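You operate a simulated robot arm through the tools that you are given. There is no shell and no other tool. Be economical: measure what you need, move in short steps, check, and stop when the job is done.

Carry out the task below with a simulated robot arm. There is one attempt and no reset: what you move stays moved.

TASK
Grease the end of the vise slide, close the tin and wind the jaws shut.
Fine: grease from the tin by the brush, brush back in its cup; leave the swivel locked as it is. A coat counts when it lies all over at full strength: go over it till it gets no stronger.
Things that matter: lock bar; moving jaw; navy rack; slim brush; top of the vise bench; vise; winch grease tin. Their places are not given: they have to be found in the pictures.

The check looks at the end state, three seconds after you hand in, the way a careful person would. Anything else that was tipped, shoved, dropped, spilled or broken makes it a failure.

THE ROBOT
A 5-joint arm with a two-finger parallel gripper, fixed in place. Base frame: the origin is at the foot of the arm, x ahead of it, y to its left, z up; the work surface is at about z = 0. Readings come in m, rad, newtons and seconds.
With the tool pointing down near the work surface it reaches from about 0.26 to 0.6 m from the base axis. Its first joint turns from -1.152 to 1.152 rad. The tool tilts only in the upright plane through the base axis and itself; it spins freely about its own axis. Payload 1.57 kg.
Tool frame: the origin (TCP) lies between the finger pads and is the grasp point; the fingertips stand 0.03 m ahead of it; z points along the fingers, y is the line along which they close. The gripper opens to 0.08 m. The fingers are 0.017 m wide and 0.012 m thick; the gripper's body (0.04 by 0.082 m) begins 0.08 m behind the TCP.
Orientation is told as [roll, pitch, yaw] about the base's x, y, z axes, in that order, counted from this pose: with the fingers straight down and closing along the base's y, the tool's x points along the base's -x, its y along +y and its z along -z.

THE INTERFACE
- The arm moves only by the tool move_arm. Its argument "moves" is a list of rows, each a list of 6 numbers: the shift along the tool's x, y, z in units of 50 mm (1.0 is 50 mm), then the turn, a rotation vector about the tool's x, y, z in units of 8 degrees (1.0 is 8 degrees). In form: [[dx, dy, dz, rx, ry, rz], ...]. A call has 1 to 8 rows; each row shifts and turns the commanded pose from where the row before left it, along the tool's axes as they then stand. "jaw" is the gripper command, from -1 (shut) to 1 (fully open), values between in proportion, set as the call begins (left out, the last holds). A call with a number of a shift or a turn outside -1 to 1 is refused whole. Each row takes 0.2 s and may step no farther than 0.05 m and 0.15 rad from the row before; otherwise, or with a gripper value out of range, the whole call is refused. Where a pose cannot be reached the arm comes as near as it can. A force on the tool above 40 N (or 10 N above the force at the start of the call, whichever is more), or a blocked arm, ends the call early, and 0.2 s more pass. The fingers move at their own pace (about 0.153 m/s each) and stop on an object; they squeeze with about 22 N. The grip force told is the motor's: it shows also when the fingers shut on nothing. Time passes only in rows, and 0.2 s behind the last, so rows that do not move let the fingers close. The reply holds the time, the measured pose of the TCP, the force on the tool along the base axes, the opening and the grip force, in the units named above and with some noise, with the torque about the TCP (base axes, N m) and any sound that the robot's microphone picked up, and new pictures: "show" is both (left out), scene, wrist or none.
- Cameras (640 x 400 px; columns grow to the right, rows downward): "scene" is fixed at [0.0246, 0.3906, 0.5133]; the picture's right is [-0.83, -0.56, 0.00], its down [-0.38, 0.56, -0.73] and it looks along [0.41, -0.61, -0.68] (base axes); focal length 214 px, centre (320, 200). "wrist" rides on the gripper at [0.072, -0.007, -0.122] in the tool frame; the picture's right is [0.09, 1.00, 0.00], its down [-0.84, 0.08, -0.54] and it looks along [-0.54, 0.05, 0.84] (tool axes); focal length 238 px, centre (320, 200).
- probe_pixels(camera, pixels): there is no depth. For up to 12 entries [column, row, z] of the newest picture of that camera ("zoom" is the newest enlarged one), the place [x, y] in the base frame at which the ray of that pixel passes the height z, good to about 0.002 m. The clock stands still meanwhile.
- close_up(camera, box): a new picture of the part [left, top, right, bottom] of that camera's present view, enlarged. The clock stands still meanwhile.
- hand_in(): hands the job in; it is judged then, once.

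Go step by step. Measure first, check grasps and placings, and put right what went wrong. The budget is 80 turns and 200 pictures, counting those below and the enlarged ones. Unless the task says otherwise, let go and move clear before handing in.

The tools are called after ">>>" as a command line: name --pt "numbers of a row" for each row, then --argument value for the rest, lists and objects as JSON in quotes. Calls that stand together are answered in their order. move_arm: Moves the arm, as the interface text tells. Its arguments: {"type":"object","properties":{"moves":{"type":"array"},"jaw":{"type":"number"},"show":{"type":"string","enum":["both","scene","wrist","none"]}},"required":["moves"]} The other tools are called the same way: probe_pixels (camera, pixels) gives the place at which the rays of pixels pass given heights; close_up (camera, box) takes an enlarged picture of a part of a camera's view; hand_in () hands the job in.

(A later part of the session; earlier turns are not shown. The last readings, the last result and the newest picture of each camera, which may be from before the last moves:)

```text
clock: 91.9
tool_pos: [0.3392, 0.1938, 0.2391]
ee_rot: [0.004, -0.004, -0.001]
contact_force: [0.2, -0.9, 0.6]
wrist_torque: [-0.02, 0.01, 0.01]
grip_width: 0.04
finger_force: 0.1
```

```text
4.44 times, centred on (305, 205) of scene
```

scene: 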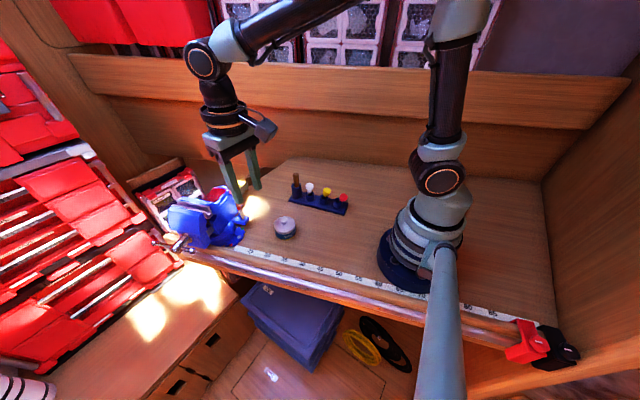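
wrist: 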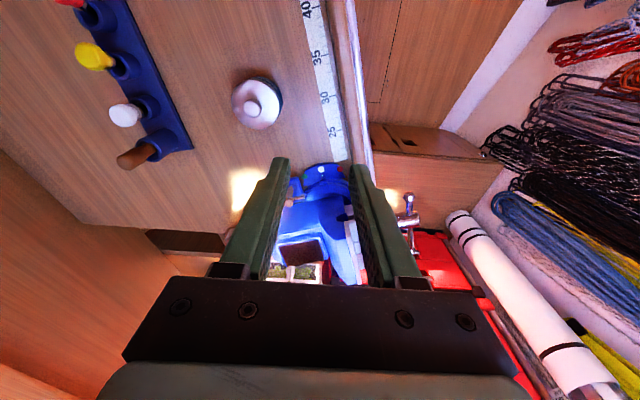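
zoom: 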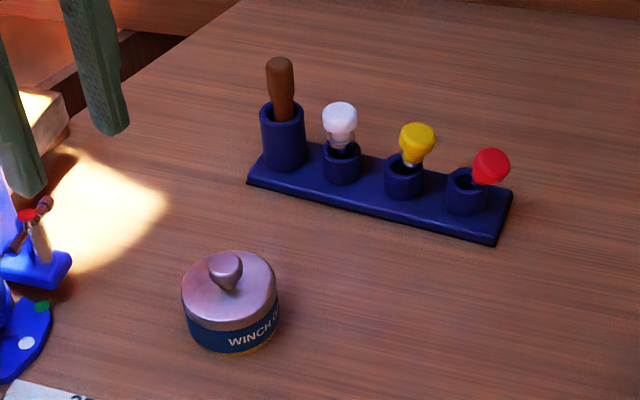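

Tin closed and brush stored. The screw handle bar is roughly horizontal, near end about (0.42,0.32,0.095). Moving for a better wrist view of it.

>>> move_arm --pt "-0.74 0.17 -0.07 0 0 0" --pt "-0.74 0.17 -0.07 0 0 0" --pt "-0.74 0.17 -0.07 0 0 0" --pt "0 0 0 0 0 0"

>>> close_up --camera "wrist" --box '[260, 50, 500, 210]'

>>> close_up --camera "scene" --box '[145, 205, 215, 265]'

```text
clock: 92.9
tool_pos: [0.4528, 0.2165, 0.251]
ee_rot: [0.002, -0.003, 0.002]
contact_force: [-0.6, 0.3, -0.8]
wrist_torque: [0.02, 0.02, -0.03]
grip_width: 0.0399
finger_force: 0.0
```

scene: 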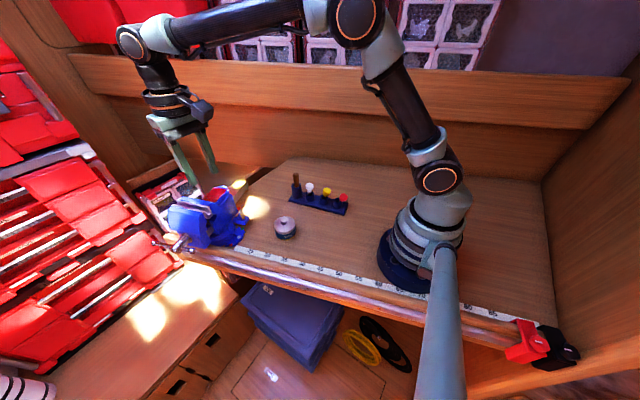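
wrist: 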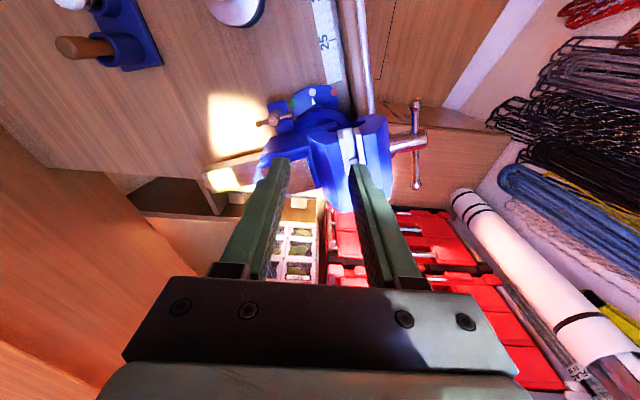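

```text
2.50 times, centred on (380, 130) of wrist
```

zoom: 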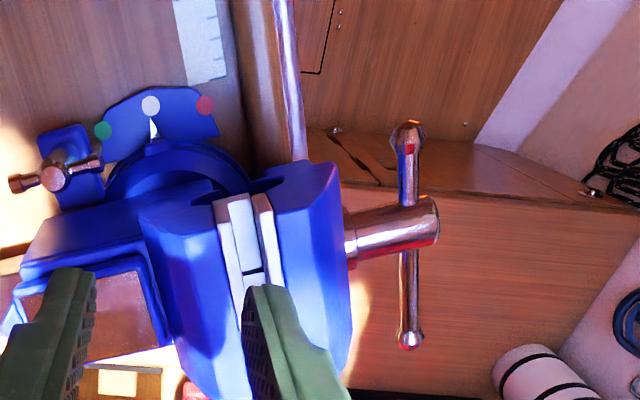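

```text
6.67 times, centred on (180, 235) of scene
```

zoom: 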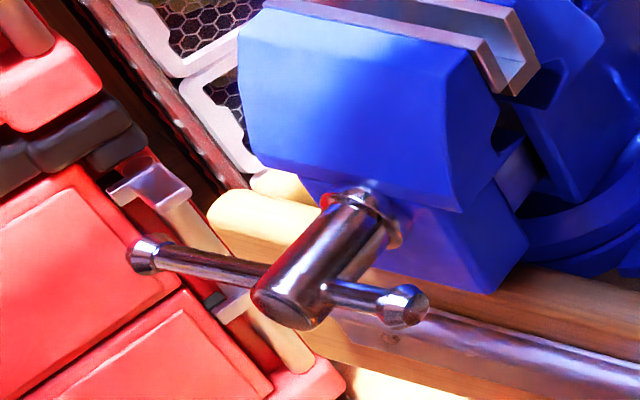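

Both views show the bar: ends at wrist-zoom (410,132)/(411,340). Getting rays at several heights.

>>> probe_pixels --camera "wrist" --pixels '[[416, 102.8, 0.06], [416, 102.8, 0.08], [416, 102.8, 0.1], [416.4, 186, 0.06], [416.4, 186, 0.08], [416.4, 186, 0.1], [416, 139, 0.06], [416, 139, 0.08], [394, 145.5, 0.08]]'

>>> probe_pixels --camera "scene" --pixels '[[192.4, 250.9, 0.06], [192.4, 250.9, 0.08], [192.4, 250.9, 0.1], [153.5, 243.4, 0.06], [153.5, 243.4, 0.08], [153.5, 243.4, 0.1], [178, 247.5, 0.06], [178, 247.5, 0.08], [185, 236, 0.08]]'

```text
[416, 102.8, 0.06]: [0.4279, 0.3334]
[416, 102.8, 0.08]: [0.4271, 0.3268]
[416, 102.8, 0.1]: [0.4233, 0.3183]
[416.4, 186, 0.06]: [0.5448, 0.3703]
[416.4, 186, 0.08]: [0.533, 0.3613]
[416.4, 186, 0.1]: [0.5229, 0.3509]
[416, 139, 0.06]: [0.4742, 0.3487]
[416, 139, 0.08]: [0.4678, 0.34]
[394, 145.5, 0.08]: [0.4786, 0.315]
```

```text
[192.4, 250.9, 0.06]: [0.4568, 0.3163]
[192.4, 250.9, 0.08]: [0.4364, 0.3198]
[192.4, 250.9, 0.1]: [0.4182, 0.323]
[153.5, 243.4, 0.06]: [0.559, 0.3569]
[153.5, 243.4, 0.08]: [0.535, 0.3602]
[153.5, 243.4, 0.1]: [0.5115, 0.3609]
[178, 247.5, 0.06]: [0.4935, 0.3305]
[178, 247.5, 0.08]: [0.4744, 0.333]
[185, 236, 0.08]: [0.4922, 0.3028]
```

Bar centre ≈ (0.479,0.341,0.0875), half-length ≈0.058, near end slightly high. Plan: pinch the bar along the screw axis (yaw ≈+20°, narrow opening) near its near end and drive it down clockwise. Hover above it first.

>>> move_arm --pt "0.12 0.72 0 0 0 0" --pt "0.12 0.72 0 0 0 0" --pt "0.12 0.72 0 0 0 0" --pt "0 0 0 0 0 -0.84" --pt "0 0 0 0 0 -0.84" --pt "0 0 0 0 0 -0.84" --pt "0 0 0.9 0 0 0" --pt "0 0 0 0 0 0" --jaw -0.45

>>> close_up --camera "wrist" --box '[220, 60, 420, 210]'

>>> close_up --camera "scene" --box '[140, 170, 240, 265]'

```text
clock: 94.7
tool_pos: [0.4309, 0.3285, 0.2084]
ee_rot: [0.004, -0.001, 0.354]
contact_force: [-0.1, 0.6, 0.1]
wrist_torque: [-0.02, -0.01, 0.02]
grip_width: 0.0221
finger_force: 0.0
```

scene: 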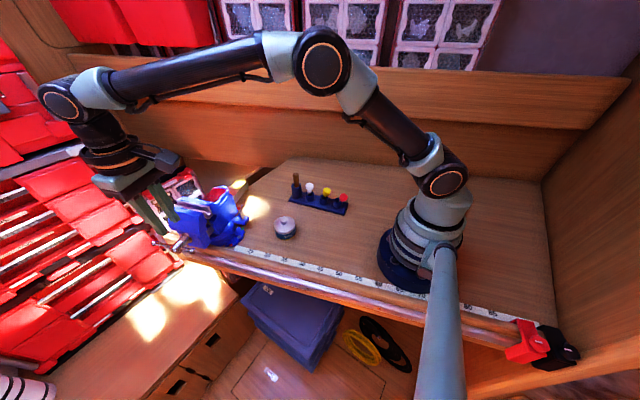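
wrist: 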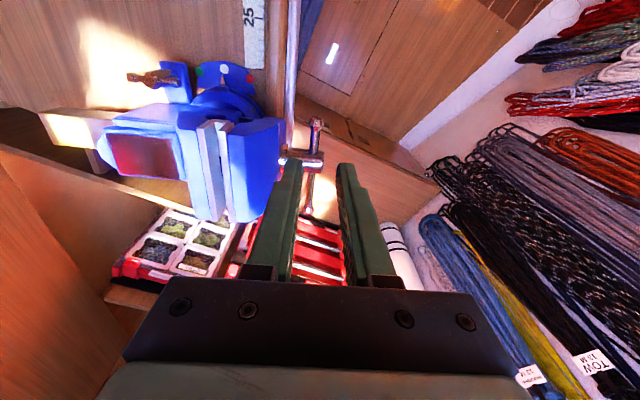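

```text
2.67 times, centred on (320, 135) of wrist
```

zoom: 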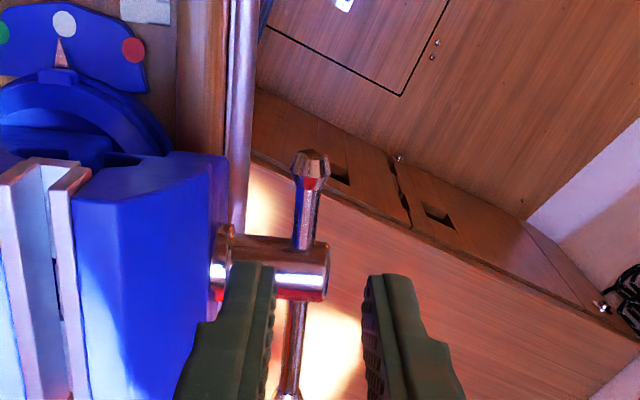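

```text
4.21 times, centred on (190, 218) of scene
```

zoom: 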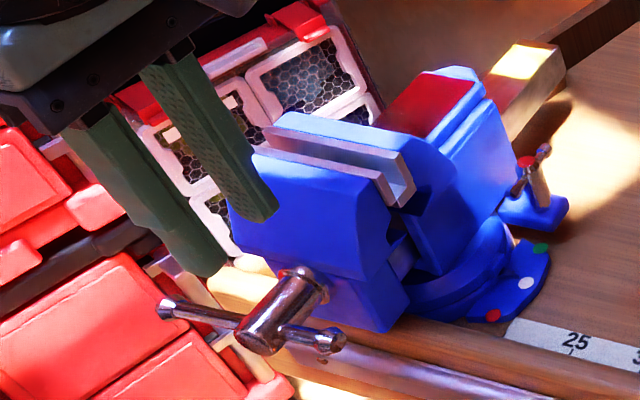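

Now the bar runs vertically in the wrist view (aligned), slightly left of the finger centre. Probing it at its height.

>>> probe_pixels --camera "wrist" --pixels '[[316.3, 121.9, 0.094], [315.1, 138.7, 0.092], [312.5, 161, 0.0875], [283, 161, 0.0875], [282, 122, 0.1], [282, 122, 0.12]]'

>>> probe_pixels --camera "scene" --pixels '[[192.3, 250.7, 0.094], [180, 248, 0.0875]]'

```text
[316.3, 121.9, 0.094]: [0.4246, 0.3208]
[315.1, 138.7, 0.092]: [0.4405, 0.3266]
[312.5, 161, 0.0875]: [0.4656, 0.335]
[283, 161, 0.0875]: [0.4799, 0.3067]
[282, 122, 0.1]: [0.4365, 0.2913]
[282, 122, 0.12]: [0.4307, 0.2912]
```

```text
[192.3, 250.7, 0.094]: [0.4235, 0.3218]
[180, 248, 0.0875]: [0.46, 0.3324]
```

Ball at (0.424,0.321,0.094). Aligning the fingers over the bar ~12 mm inside the ball and lowering to tips just above it.

>>> move_arm --pt "-0.058 -0.092 0.2 0 0 0" --pt "0 0 0.6 0 0 0" --pt "0 0 0.7 0 0 0" --pt "0 0 0 0 0 0"

>>> close_up --camera "wrist" --box '[240, 80, 400, 200]'

>>> close_up --camera "scene" --box '[150, 205, 230, 265]'

```text
clock: 95.7
tool_pos: [0.4357, 0.3269, 0.1322]
ee_rot: [0.002, -0.002, 0.354]
contact_force: [-0.2, 0.1, -0.9]
wrist_torque: [0.03, 0.01, 0.01]
grip_width: 0.0218
finger_force: 0.1
```

scene: 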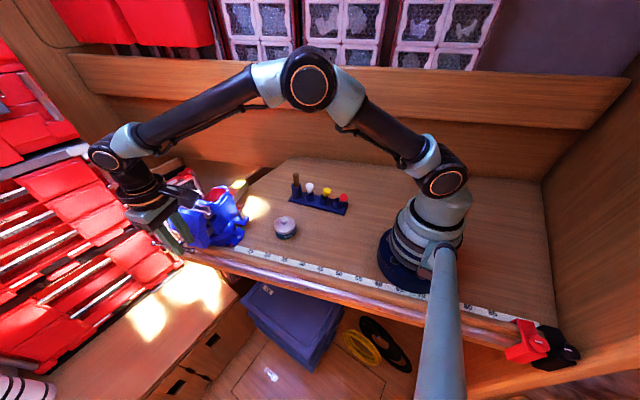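
wrist: 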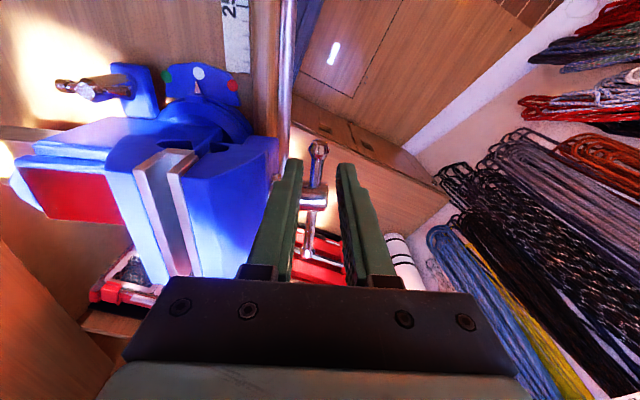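

```text
3.33 times, centred on (320, 140) of wrist
```

zoom: 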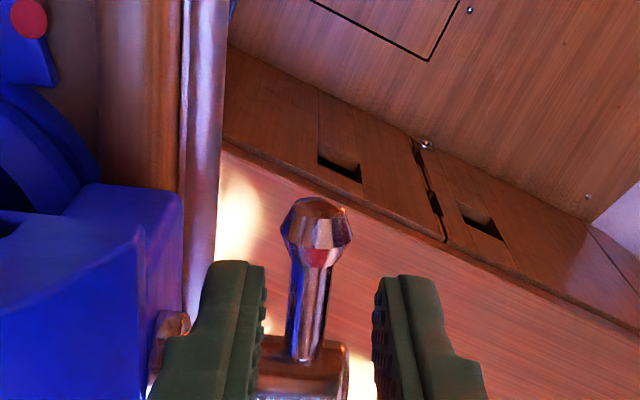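

```text
6.67 times, centred on (190, 235) of scene
```

zoom: 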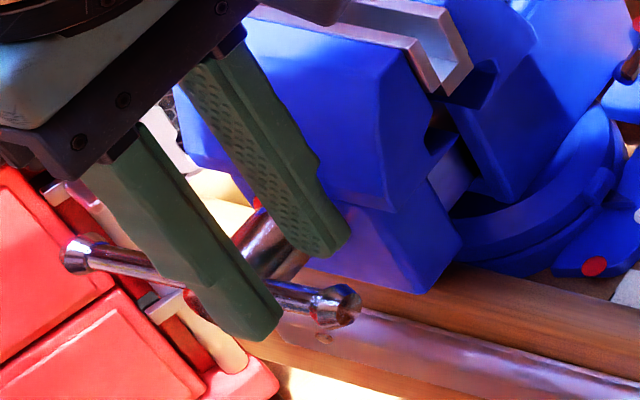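

Bar lies between the fingers. Lowering to bar height and closing on it.

>>> move_arm --pt "0 0 0.4 0 0 0" --pt "0 0 0.38 0 0 0" --pt "0 0 0 0 0 0" --show "none"

>>> move_arm --pt "0 0 0 0 0 0" --pt "0 0 0 0 0 0" --jaw -1

>>> close_up --camera "scene" --box '[150, 205, 230, 265]'

```text
clock: 96.5
tool_pos: [0.4357, 0.3275, 0.0929]
ee_rot: [0.002, -0.004, 0.353]
contact_force: [0.7, -0.2, -0.4]
wrist_torque: [0.0, -0.03, 0.04]
grip_width: 0.0221
finger_force: 0.1
```

```text
clock: 97.1
tool_pos: [0.436, 0.3261, 0.0927]
ee_rot: [0.001, -0.004, 0.349]
contact_force: [13.4, -17.3, -2.6]
wrist_torque: [-0.07, 0.05, 0.18]
grip_width: 0.0138
finger_force: 30.0
```

scene: 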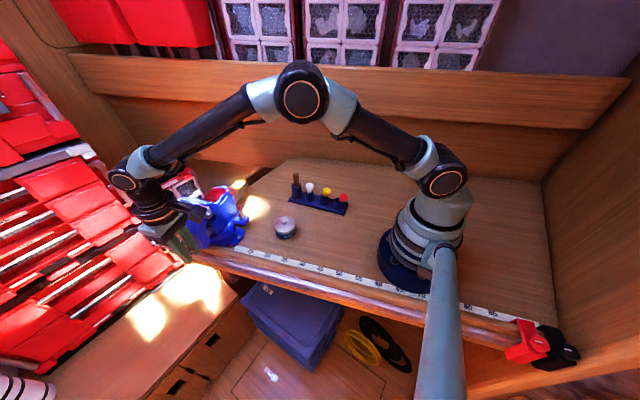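
wrist: 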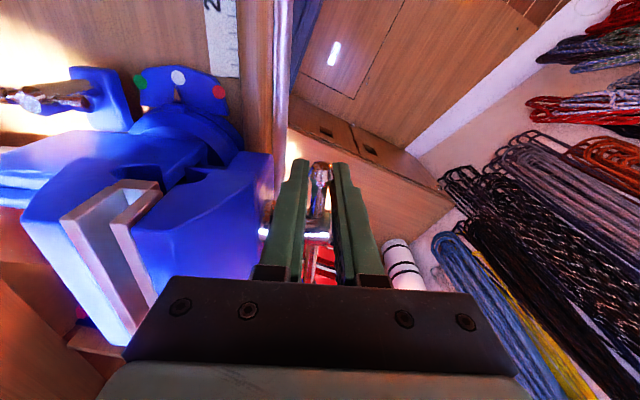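

```text
6.67 times, centred on (190, 235) of scene
```

zoom: 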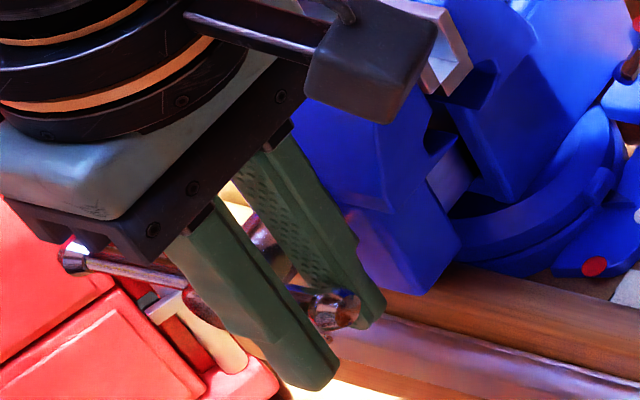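

Gripped the bar (13.8 mm), with a sideways load showing it's ~1 mm off. Easing -1.5 mm along tool y and making a small test rotation downward.

>>> move_arm --pt "0 -0.03 0 0 0 0" --pt "0 0 0 0 0 0" --show "none"

>>> move_arm --pt "0.006 0 0.128 0 0 0" --pt "-0.014 0 0.126 0 0 0" --pt "-0.03 0 0.124 0 0 0" --pt "0 0 0 0 0 0"

>>> close_up --camera "scene" --box '[150, 195, 250, 270]'

```text
clock: 97.7
tool_pos: [0.4349, 0.3258, 0.0926]
ee_rot: [0.001, -0.004, 0.353]
contact_force: [23.8, -3.6, -16.0]
wrist_torque: [-0.16, 0.37, 0.16]
grip_width: 0.0139
finger_force: 29.8
```

```text
clock: 98.7
tool_pos: [0.4389, 0.3264, 0.0752]
ee_rot: [0.002, -0.008, 0.354]
contact_force: [13.9, -7.4, 18.7]
wrist_torque: [0.2, -0.28, -0.11]
grip_width: 0.0094
finger_force: 28.1
```

scene: 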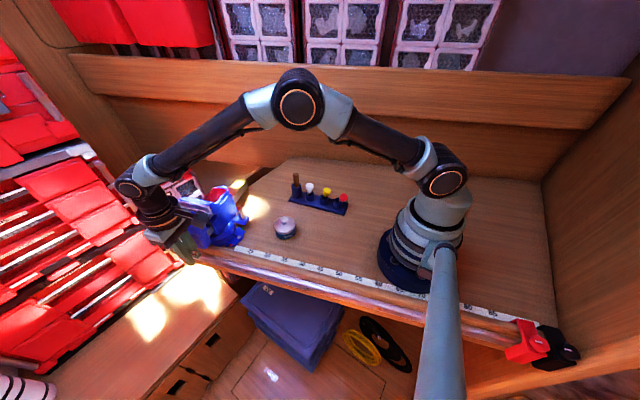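
wrist: 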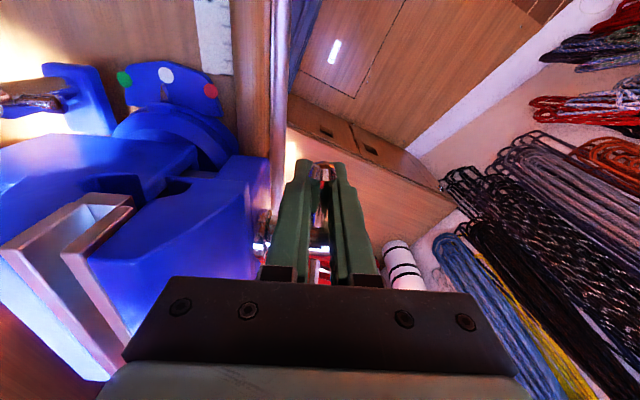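

```text
5.33 times, centred on (200, 232) of scene
```

zoom: 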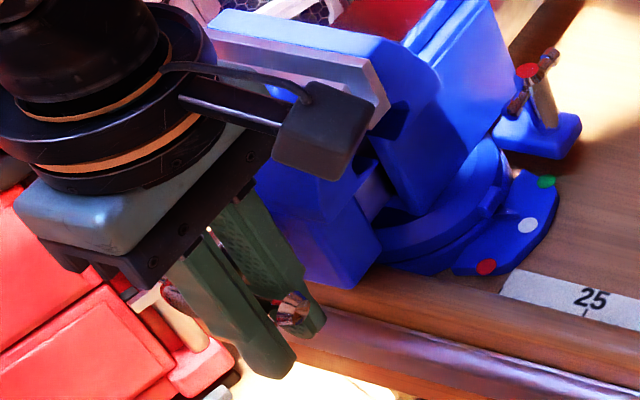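

Grip is on the thin bar now (9.4 mm) with 19 N resisting. Continuing the arc and watching whether the ball end follows.

>>> move_arm --pt "-0.03 0 0.074 0 0 0" --pt "-0.03 0 0.074 0 0 0" --pt "-0.044 0 0.067 0 0 0" --pt "-0.044 0 0.067 0 0 0" --pt "0 0 0 0 0 0"

>>> close_up --camera "scene" --box '[150, 195, 250, 270]'

>>> close_up --camera "wrist" --box '[220, 130, 420, 290]'

```text
clock: 99.9
tool_pos: [0.446, 0.3277, 0.0591]
ee_rot: [0.0, 0.0, 0.352]
contact_force: [-20.5, -6.6, 15.7]
wrist_torque: [0.41, -0.82, -0.7]
grip_width: 0.0094
finger_force: 28.1
```

scene: 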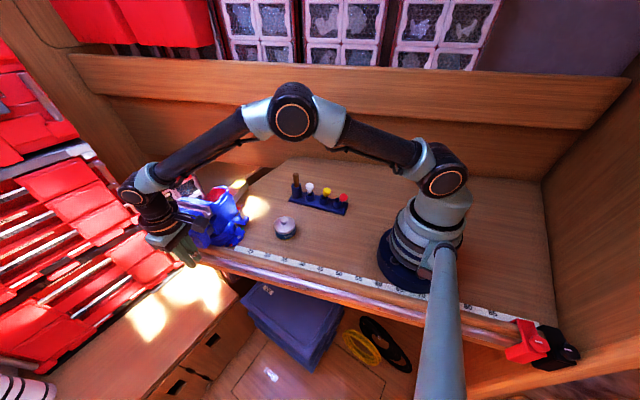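
wrist: 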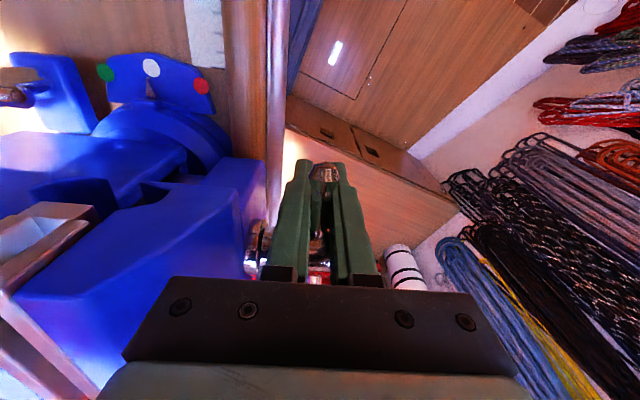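

```text
5.33 times, centred on (200, 232) of scene
```

zoom: 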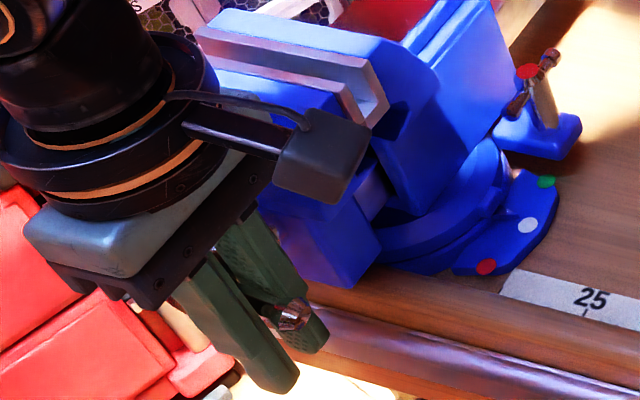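

```text
2.50 times, centred on (320, 210) of wrist
```

zoom: 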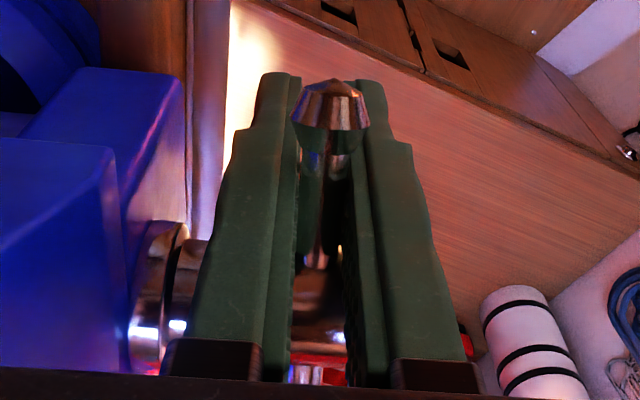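

It's unclear how much the bar turned. I'll open slightly, rise clear, and measure.

>>> move_arm --pt "0 0 0 0 0 0" --pt "0.1 0 0 0 0 0" --pt "0 0 -0.7 0 0 0" --pt "0 0 -0.9 0 0 0" --pt "0 0 0 0 0 0" --jaw -0.45

>>> close_up --camera "scene" --box '[145, 205, 215, 265]'

>>> close_up --camera "wrist" --box '[220, 90, 420, 240]'

```text
clock: 101.1
tool_pos: [0.4376, 0.327, 0.1419]
ee_rot: [0.002, -0.003, 0.352]
contact_force: [-0.9, -0.3, 0.8]
wrist_torque: [0.01, -0.01, 0.01]
grip_width: 0.022
finger_force: 0.1
```

scene: 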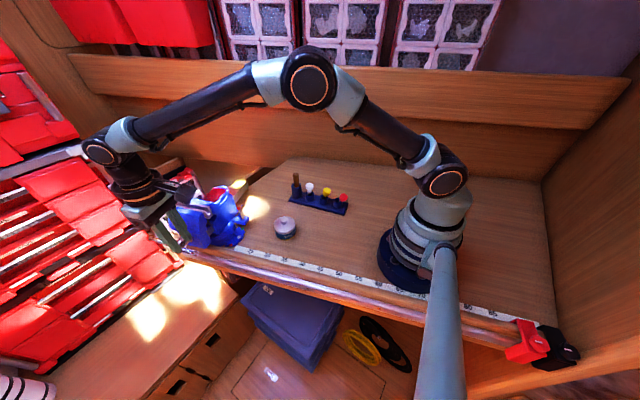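
wrist: 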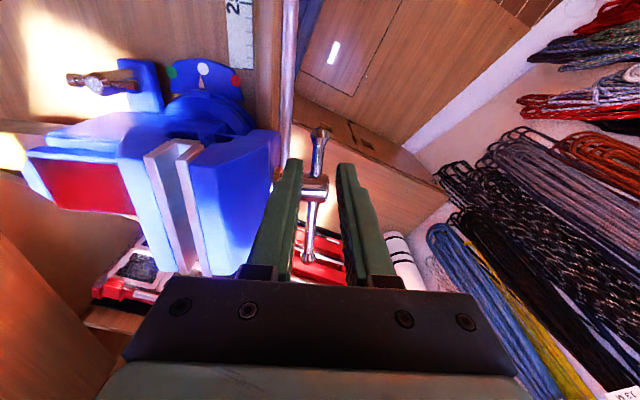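

```text
6.67 times, centred on (180, 235) of scene
```

zoom: 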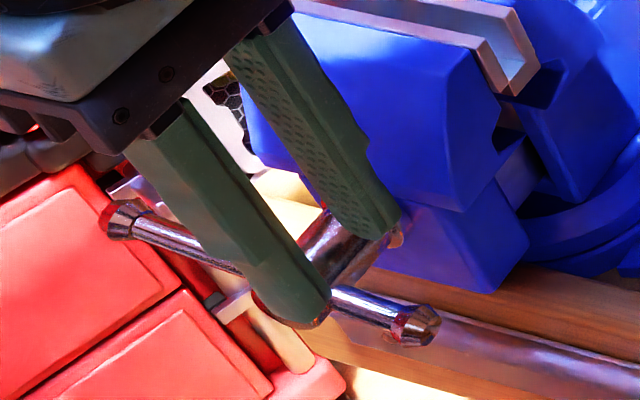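

```text
2.67 times, centred on (320, 165) of wrist
```

zoom: 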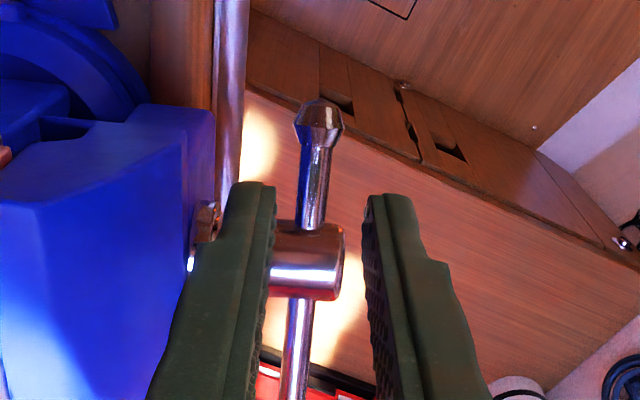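

The bar did turn ~18° (near end lower, far end higher), the right way, but the pinch slipped. I'll instead push with closed fingertips from above on the near arm.

>>> move_arm --pt "0 -0.03 0 0 0 0" --pt "0 0 0 0 0 0" --pt "0 0 0.5 0 0 0" --pt "-0.05 0 0.27 0 0 0" --pt "-0.05 0 0.1 0 0 0" --pt "-0.05 0 0.11 0 0 0" --pt "-0.07 0 0.1 0 0 0" --pt "-0.07 0 0.1 0 0 0" --jaw -1

>>> close_up --camera "scene" --box '[145, 205, 215, 265]'

>>> close_up --camera "wrist" --box '[220, 90, 420, 240]'

```text
clock: 102.8
tool_pos: [0.4456, 0.3281, 0.0852]
ee_rot: [-0.006, 0.016, 0.354]
contact_force: [-4.0, -2.6, 3.2]
wrist_torque: [0.03, -0.11, -0.09]
grip_width: 0.0
finger_force: 20.8
stopped in row 8: the force on the tool passed its limit at 51 N (the readings are from after the stop); the commanded pose is now the measured one
```

scene: 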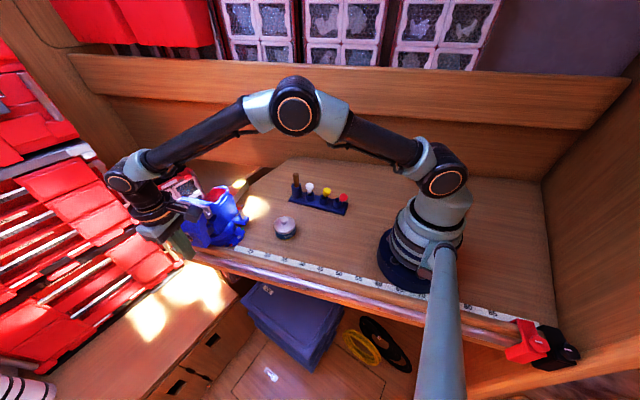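
wrist: 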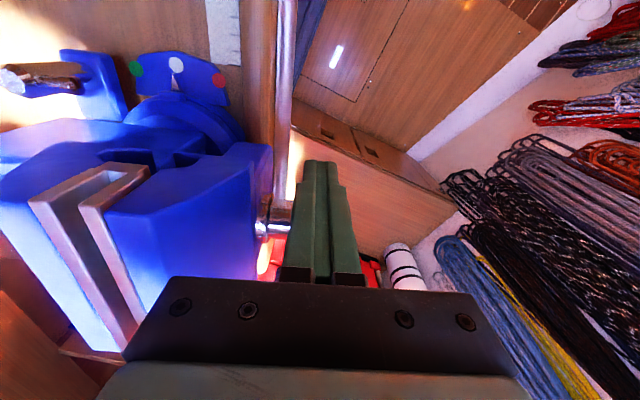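

```text
6.67 times, centred on (180, 235) of scene
```

zoom: 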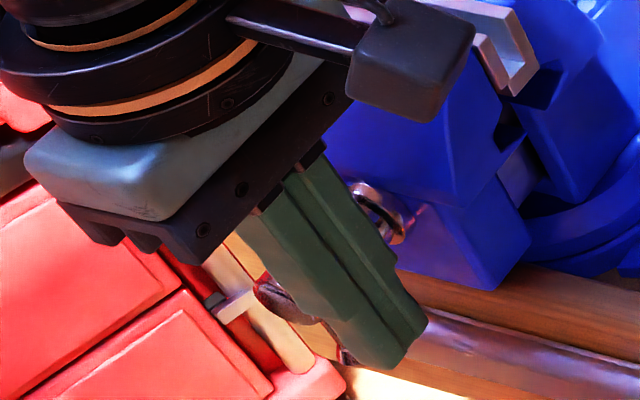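

```text
2.67 times, centred on (320, 165) of wrist
```

zoom: 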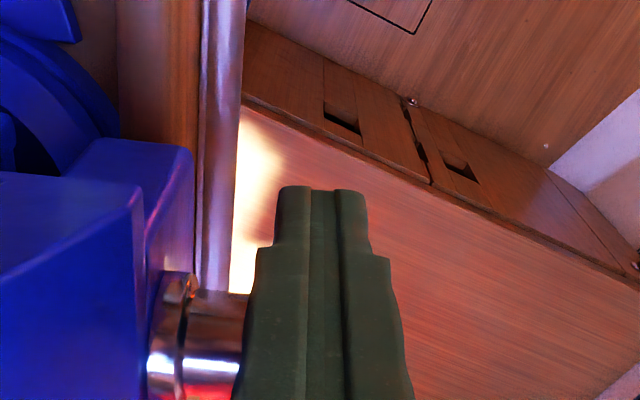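

Got down to z=0.085 before the force limit. Rising to see the new bar angle.

>>> move_arm --pt "0.1 0 -0.2 0 0 0" --pt "0 0 -0.9 0 0 0" --pt "0 0 -0.9 0 0 0" --pt "0 0 -0.6 0 0 0" --pt "0 0 0 0 0 0"

>>> close_up --camera "scene" --box '[145, 195, 245, 270]'

>>> close_up --camera "wrist" --box '[160, 60, 380, 230]'

```text
clock: 104.0
tool_pos: [0.4428, 0.3271, 0.2159]
ee_rot: [-0.003, 0.016, 0.355]
contact_force: [-0.4, 0.2, -0.7]
wrist_torque: [0.0, 0.0, -0.01]
grip_width: 0.0002
finger_force: 20.6
```

scene: 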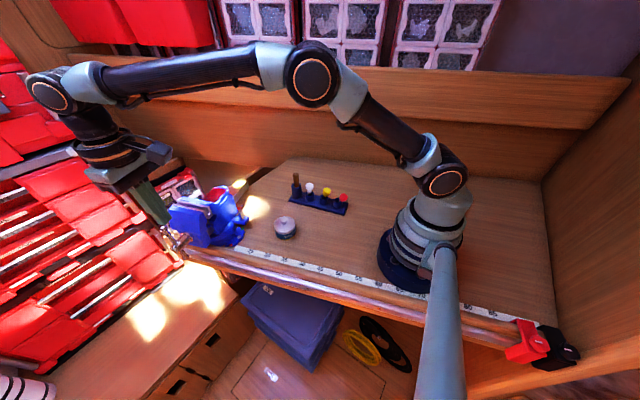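
wrist: 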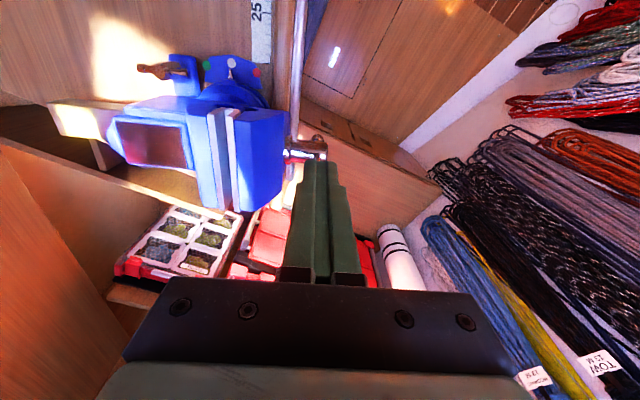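

```text
5.33 times, centred on (195, 232) of scene
```

zoom: 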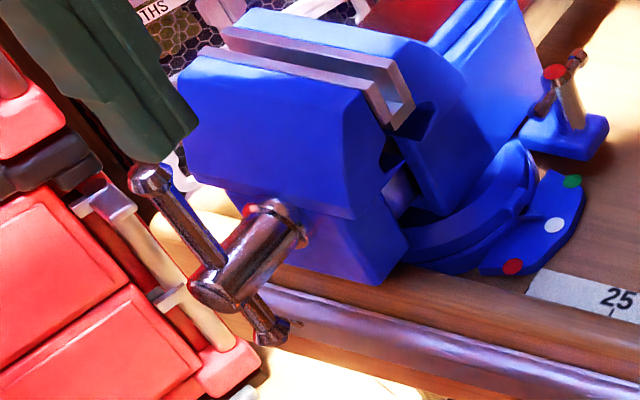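

```text
2.35 times, centred on (270, 145) of wrist
```

zoom: 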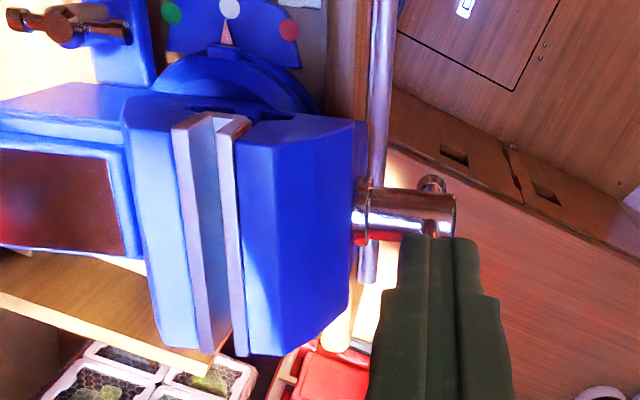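

The bar has turned a lot: far ball now near the top at scene (163,228), near ball at bottom (185,256), and the jaws' gap is narrowing. I'll move over to the far side of the upright arm and look.

>>> move_arm --pt "-0.63 0 0 0 0 0" --pt "-0.63 0 0 0 0 0" --pt "0 0 0 0 0 0"

>>> close_up --camera "wrist" --box '[200, 40, 420, 210]'

>>> close_up --camera "scene" --box '[135, 185, 235, 265]'

```text
clock: 104.8
tool_pos: [0.477, 0.3344, 0.2113]
ee_rot: [-0.004, 0.016, 0.354]
contact_force: [0.6, -0.9, 0.8]
wrist_torque: [0.0, 0.03, 0.0]
grip_width: 0.0001
finger_force: 21.1
out of reach, approached as far as the arm can: row 2
```

scene: 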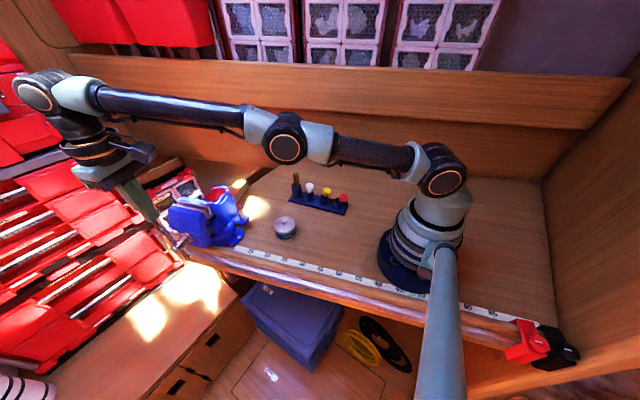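
wrist: 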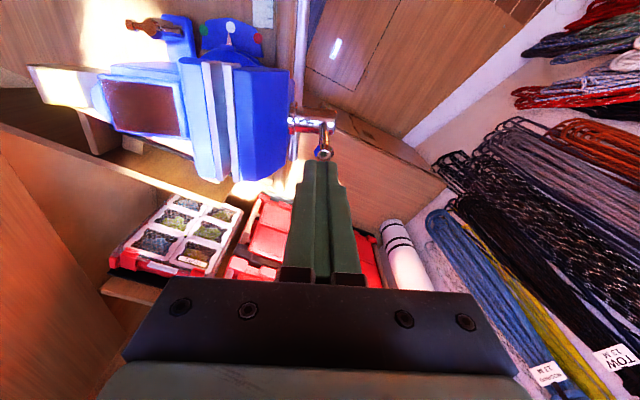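

```text
2.35 times, centred on (310, 125) of wrist
```

zoom: 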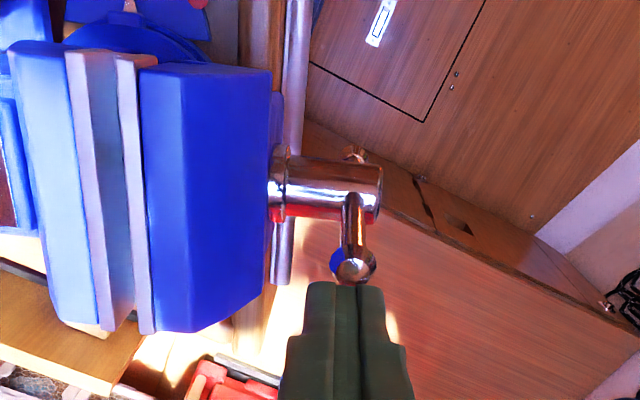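

```text
5.00 times, centred on (185, 225) of scene
```

zoom: 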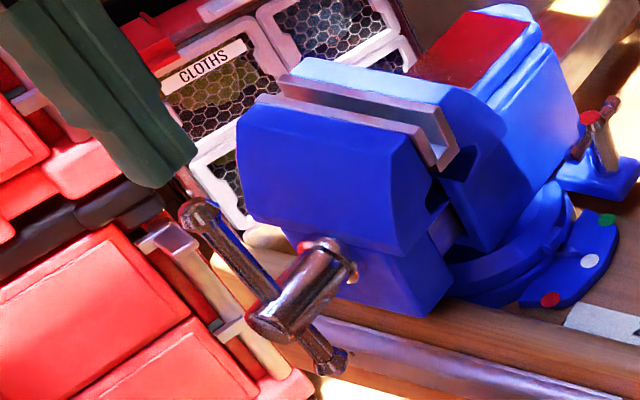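

Vertical reach is limited here; F ball at wrist (325,153), scene (161,228). Probing its place to plan a tilted approach.

>>> probe_pixels --camera "wrist" --pixels '[[324.9, 152.7, 0.12], [324.9, 152.7, 0.13], [324.9, 152.7, 0.14], [324.9, 152.7, 0.15], [321, 123, 0.0875]]'

>>> probe_pixels --camera "scene" --pixels '[[161, 227.6, 0.12], [161, 227.6, 0.13], [161, 227.6, 0.14], [161, 227.6, 0.15], [187.4, 252.5, 0.04], [187.4, 252.5, 0.03]]'

```text
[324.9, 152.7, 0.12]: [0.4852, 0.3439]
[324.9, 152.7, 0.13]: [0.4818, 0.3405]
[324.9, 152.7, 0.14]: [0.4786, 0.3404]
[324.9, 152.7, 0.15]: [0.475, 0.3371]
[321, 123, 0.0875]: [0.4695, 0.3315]
```

```text
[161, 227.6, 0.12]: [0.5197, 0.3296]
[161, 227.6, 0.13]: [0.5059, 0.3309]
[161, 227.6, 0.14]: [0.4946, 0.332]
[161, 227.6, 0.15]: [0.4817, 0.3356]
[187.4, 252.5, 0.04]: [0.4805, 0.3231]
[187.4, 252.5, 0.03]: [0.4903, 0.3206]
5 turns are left
```

Few turns are left, so I'll batch. I'll come back from the reach limit and spin -90° with the jaws open 56 mm, so that the fingers can straddle the upright arm positively.

>>> move_arm --pt "0.63 0 0 0 0 0" --pt "0 0 0 0 0 0.94" --pt "0 0 0 0 0 0.94" --pt "0 0 0 0 0 0.94" --pt "0 0 0 0 0 0.94" --pt "0 0 0 0 0 0.94" --pt "0 0 0 0 0 0.94" --pt "0 0 0 0 0 0.94" --jaw 0.4 --show "none"

>>> move_arm --pt "0 0 0 0 0 0.94" --pt "0 0 0 0 0 0.94" --pt "0 0 0 0 0 0.94" --pt "0 0 0 0 0 0.94" --pt "0 0 0 0 0 0.94" --pt "0 0 0 0 0 0" --show "wrist"

>>> close_up --camera "scene" --box '[145, 190, 235, 265]'

```text
clock: 106.6
tool_pos: [0.4483, 0.3234, 0.2106]
ee_rot: [-0.014, 0.005, -0.566]
contact_force: [0.1, 0.2, 0.5]
wrist_torque: [0.02, 0.03, -0.02]
grip_width: 0.056
finger_force: 0.1
```

```text
clock: 108.0
tool_pos: [0.449, 0.3243, 0.2114]
ee_rot: [-0.013, -0.005, -1.223]
contact_force: [-0.4, -0.2, -0.3]
wrist_torque: [0.04, 0.04, 0.0]
grip_width: 0.0559
finger_force: 0.2
```

wrist: 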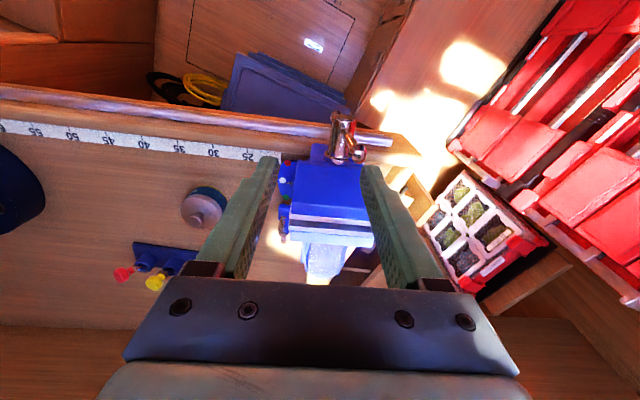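

```text
5.33 times, centred on (190, 228) of scene
4 turns are left
```

zoom: 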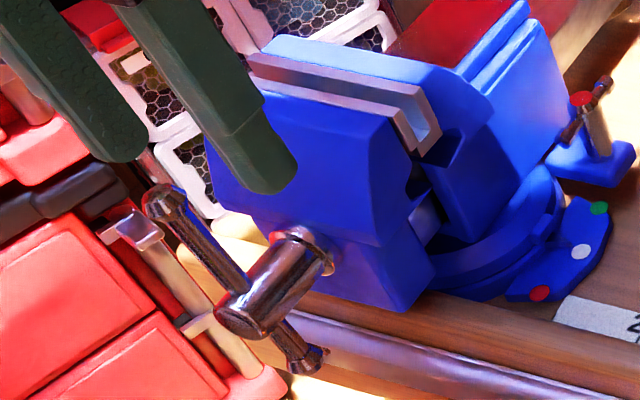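

The pose was clipped at reach, so I know the true position: 34 mm on the near side. Now two half-turn cycles: straddle the upright arm, pull it over, then push it down from above with closed fingers.

>>> move_arm --pt "0.08 0.54 0 0 0 0" --pt "0 0 0.7 0 0 0" --pt "0 0 0.67 0 0 0" --pt "0 -0.19 0 0 0 0" --pt "0 -0.19 0 0 0 0" --pt "0 -0.19 0 0 0 0" --pt "0 -0.19 0 0 0 0" --pt "0 -0.19 0 0 0 0" --show "none"

>>> move_arm --pt "0 -0.19 0 0 0 0" --pt "0 0 -0.45 0 0 0" --pt "0 0 -0.45 0 0 0" --pt "0 0 0 0 0 0" --show "none"

>>> close_up --camera "scene" --box '[145, 190, 235, 265]'

>>> move_arm --pt "0 0.38 0 0 0 0" --pt "0 0 0 0 0 0" --pt "0 0 0.38 0 0 0" --pt "0 0 0.38 0 0 0" --pt "0 0 0.25 0 0 0" --pt "0 0 0.25 0 0 0" --pt "0 0 0.25 0 0 0" --pt "0 0.05 0.2 0 0 0" --jaw -1 --show "none"

>>> move_arm --pt "0 0.05 0.1 0 0 0" --pt "0 0.05 0.11 0 0 0" --pt "0 0.07 0.1 0 0 0" --pt "0 0 0 0 0 0" --show "none"

>>> move_arm --pt "0 -0.1 0 0 0 0" --pt "0 0 -0.83 0 0 0" --pt "0 0 -0.83 0 0 0" --pt "0 0 -0.83 0 0 0" --pt "0 0 0 0 0 0" --show "none"

>>> close_up --camera "scene" --box '[145, 190, 235, 265]'

```text
clock: 109.8
tool_pos: [0.4247, 0.3189, 0.1425]
ee_rot: [-0.015, -0.003, -1.222]
contact_force: [1.8, 0.2, 0.3]
wrist_torque: [0.04, -0.09, 0.02]
grip_width: 0.0582
finger_force: 1.2
```

```text
clock: 110.8
tool_pos: [0.4172, 0.3186, 0.1879]
ee_rot: [-0.014, -0.007, -1.22]
contact_force: [0.6, -0.8, 1.0]
wrist_torque: [0.01, 0.04, -0.02]
grip_width: 0.0559
finger_force: 0.1
```

```text
5.33 times, centred on (190, 228) of scene
```

zoom: 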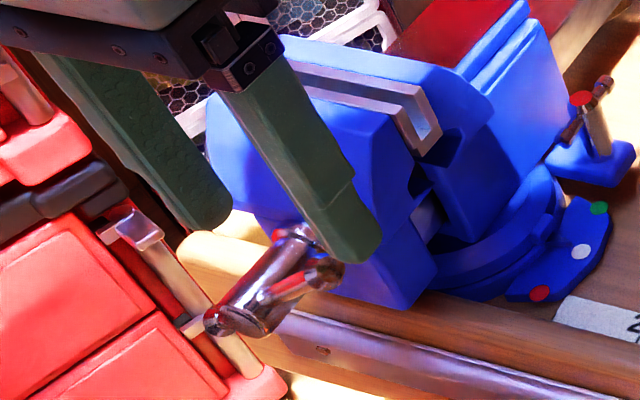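

```text
clock: 112.6
tool_pos: [0.437, 0.3243, 0.1004]
ee_rot: [-0.015, -0.004, -1.22]
contact_force: [-0.2, -0.2, 2.8]
wrist_torque: [-0.01, -0.01, 0.0]
grip_width: 0.0
finger_force: 21.7
```

```text
clock: 113.6
tool_pos: [0.444, 0.3264, 0.085]
ee_rot: [-0.018, -0.005, -1.221]
contact_force: [-21.3, -3.7, 16.0]
wrist_torque: [-0.02, -0.39, -0.08]
grip_width: 0.0
finger_force: 21.2
```

```text
clock: 114.8
tool_pos: [0.445, 0.3278, 0.2122]
ee_rot: [-0.016, -0.006, -1.222]
contact_force: [0.5, -0.3, -0.7]
wrist_torque: [-0.01, 0.04, 0.01]
grip_width: 0.0
finger_force: 21.0
```

```text
5.33 times, centred on (190, 228) of scene
3 turns are left
```

zoom: 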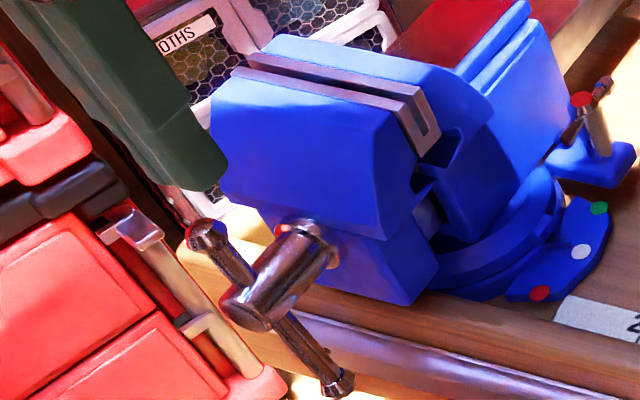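

That worked beautifully: half a turn done and the jaw gap clearly narrowed (plates much closer). Repeating the cycle twice, following the hub's ~4 mm travel.

>>> move_arm --pt "-0.08 0.62 0 0 0 0" --pt "0 0 0.7 0 0 0" --pt "0 0 0.67 0 0 0" --pt "0 -0.19 0 0 0 0" --pt "0 -0.19 0 0 0 0" --pt "0 -0.19 0 0 0 0" --pt "0 -0.19 0 0 0 0" --pt "0 -0.19 0 0 0 0" --jaw 0.4 --show "none"

>>> move_arm --pt "0 -0.19 0 0 0 0" --pt "0 0 -0.45 0 0 0" --pt "0 0 -0.45 0 0 0" --pt "0 0 0 0 0 0" --show "none"

>>> move_arm --pt "0 0.38 0 0 0 0" --pt "0 0 0 0 0 0" --pt "0 0 0.38 0 0 0" --pt "0 0 0.38 0 0 0" --pt "0 0 0.25 0 0 0" --pt "0 0 0.25 0 0 0" --pt "0 0 0.25 0 0 0" --pt "0 0.05 0.2 0 0 0" --jaw -1 --show "none"

>>> move_arm --pt "0 0.05 0.1 0 0 0" --pt "0 0.05 0.11 0 0 0" --pt "0 0.07 0.1 0 0 0" --pt "0 0 0 0 0 0" --show "none"

>>> move_arm --pt "0 -0.1 0 0 0 0" --pt "0 0 -0.83 0 0 0" --pt "0 0 -0.83 0 0 0" --pt "0 0 -0.83 0 0 0" --pt "0 0 0 0 0 0" --show "none"

>>> close_up --camera "scene" --box '[145, 190, 235, 265]'

>>> move_arm --pt "-0.08 0.64 0 0 0 0" --pt "0 0 0.7 0 0 0" --pt "0 0 0.67 0 0 0" --pt "0 -0.19 0 0 0 0" --pt "0 -0.19 0 0 0 0" --pt "0 -0.19 0 0 0 0" --pt "0 -0.19 0 0 0 0" --pt "0 -0.19 0 0 0 0" --jaw 0.4 --show "none"

>>> move_arm --pt "0 -0.19 0 0 0 0" --pt "0 0 -0.45 0 0 0" --pt "0 0 -0.45 0 0 0" --pt "0 0 0 0 0 0" --show "none"

>>> close_up --camera "scene" --box '[145, 190, 235, 265]'

>>> close_up --camera "wrist" --box '[220, 120, 460, 290]'

```text
clock: 116.5
tool_pos: [0.4397, 0.3201, 0.1435]
ee_rot: [0.015, 0.005, -1.225]
contact_force: [17.9, 8.1, -4.5]
wrist_torque: [0.29, -0.06, 0.07]
grip_width: 0.0738
finger_force: 10.0
stopped in row 8: the force on the tool passed its limit at 49 N (the readings are from after the stop); the commanded pose is now the measured one
```

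```text
clock: 116.9
tool_pos: [0.438, 0.3206, 0.1446]
ee_rot: [0.035, 0.009, -1.229]
contact_force: [19.2, 6.5, -4.3]
wrist_torque: [0.25, -0.05, 0.04]
grip_width: 0.0736
finger_force: 10.3
stopped in row 1: the force on the tool passed its limit at 47 N (the readings are from after the stop); the commanded pose is now the measured one
```

```text
clock: 117.4
tool_pos: [0.4648, 0.3297, 0.1483]
ee_rot: [0.07, 0.021, -1.235]
contact_force: [39.5, 12.9, -7.6]
wrist_torque: [0.63, -0.54, 0.07]
grip_width: 0.0155
finger_force: 21.9
stopped in row 2: the force on the tool passed its limit at 44 N (the readings are from after the stop); the commanded pose is now the measured one
```

```text
clock: 118.4
tool_pos: [0.4653, 0.3307, 0.1313]
ee_rot: [0.047, 0.014, -1.229]
contact_force: [-3.0, 4.6, 19.5]
wrist_torque: [-0.33, -0.15, -0.01]
grip_width: 0.0149
finger_force: 31.3
```

```text
clock: 118.9
tool_pos: [0.4632, 0.3299, 0.133]
ee_rot: [0.059, 0.018, -1.229]
contact_force: [3.0, 0.7, -0.8]
wrist_torque: [0.1, 0.05, 0.07]
grip_width: 0.0151
finger_force: 31.6
stopped in row 2: the force on the tool passed its limit at 71 N (the readings are from after the stop); the commanded pose is now the measured one
```

```text
5.33 times, centred on (190, 228) of scene
```

zoom: 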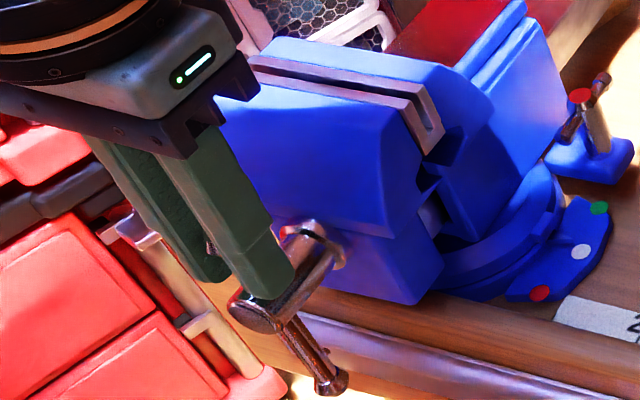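

```text
clock: 119.4
tool_pos: [0.4958, 0.3396, 0.1321]
ee_rot: [0.06, 0.016, -1.229]
contact_force: [-9.3, -2.7, 8.8]
wrist_torque: [-0.27, 0.53, -0.03]
grip_width: 0.0636
finger_force: 4.1
stopped in row 2: the force on the tool passed its limit at 68 N (the readings are from after the stop); the commanded pose is now the measured one
```

```text
clock: 120.4
tool_pos: [0.4868, 0.3344, 0.1767]
ee_rot: [0.065, 0.017, -1.228]
contact_force: [-0.3, 0.9, 0.3]
wrist_torque: [0.02, 0.02, -0.02]
grip_width: 0.056
finger_force: 0.1
```

```text
5.33 times, centred on (190, 228) of scene
```

zoom: 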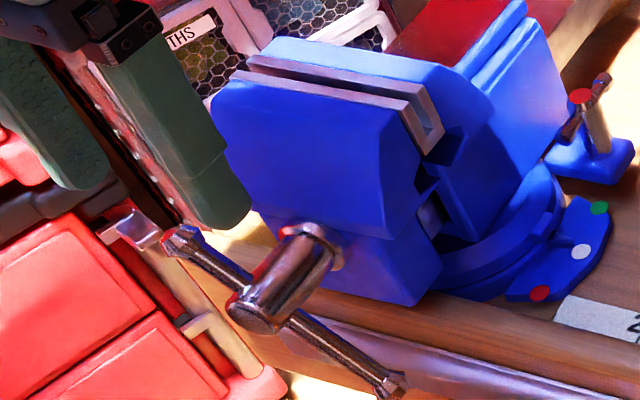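

```text
2.35 times, centred on (340, 205) of wrist
2 turns are left
```

zoom: 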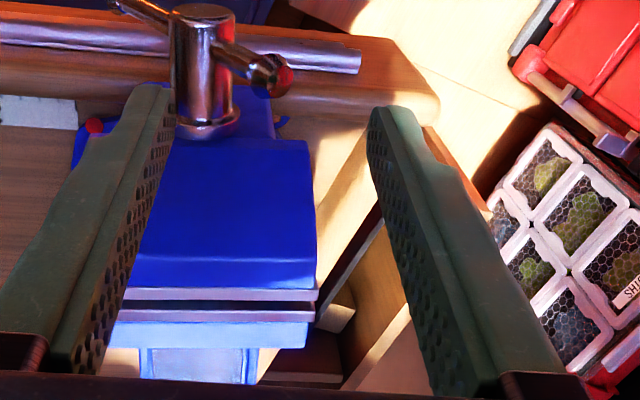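

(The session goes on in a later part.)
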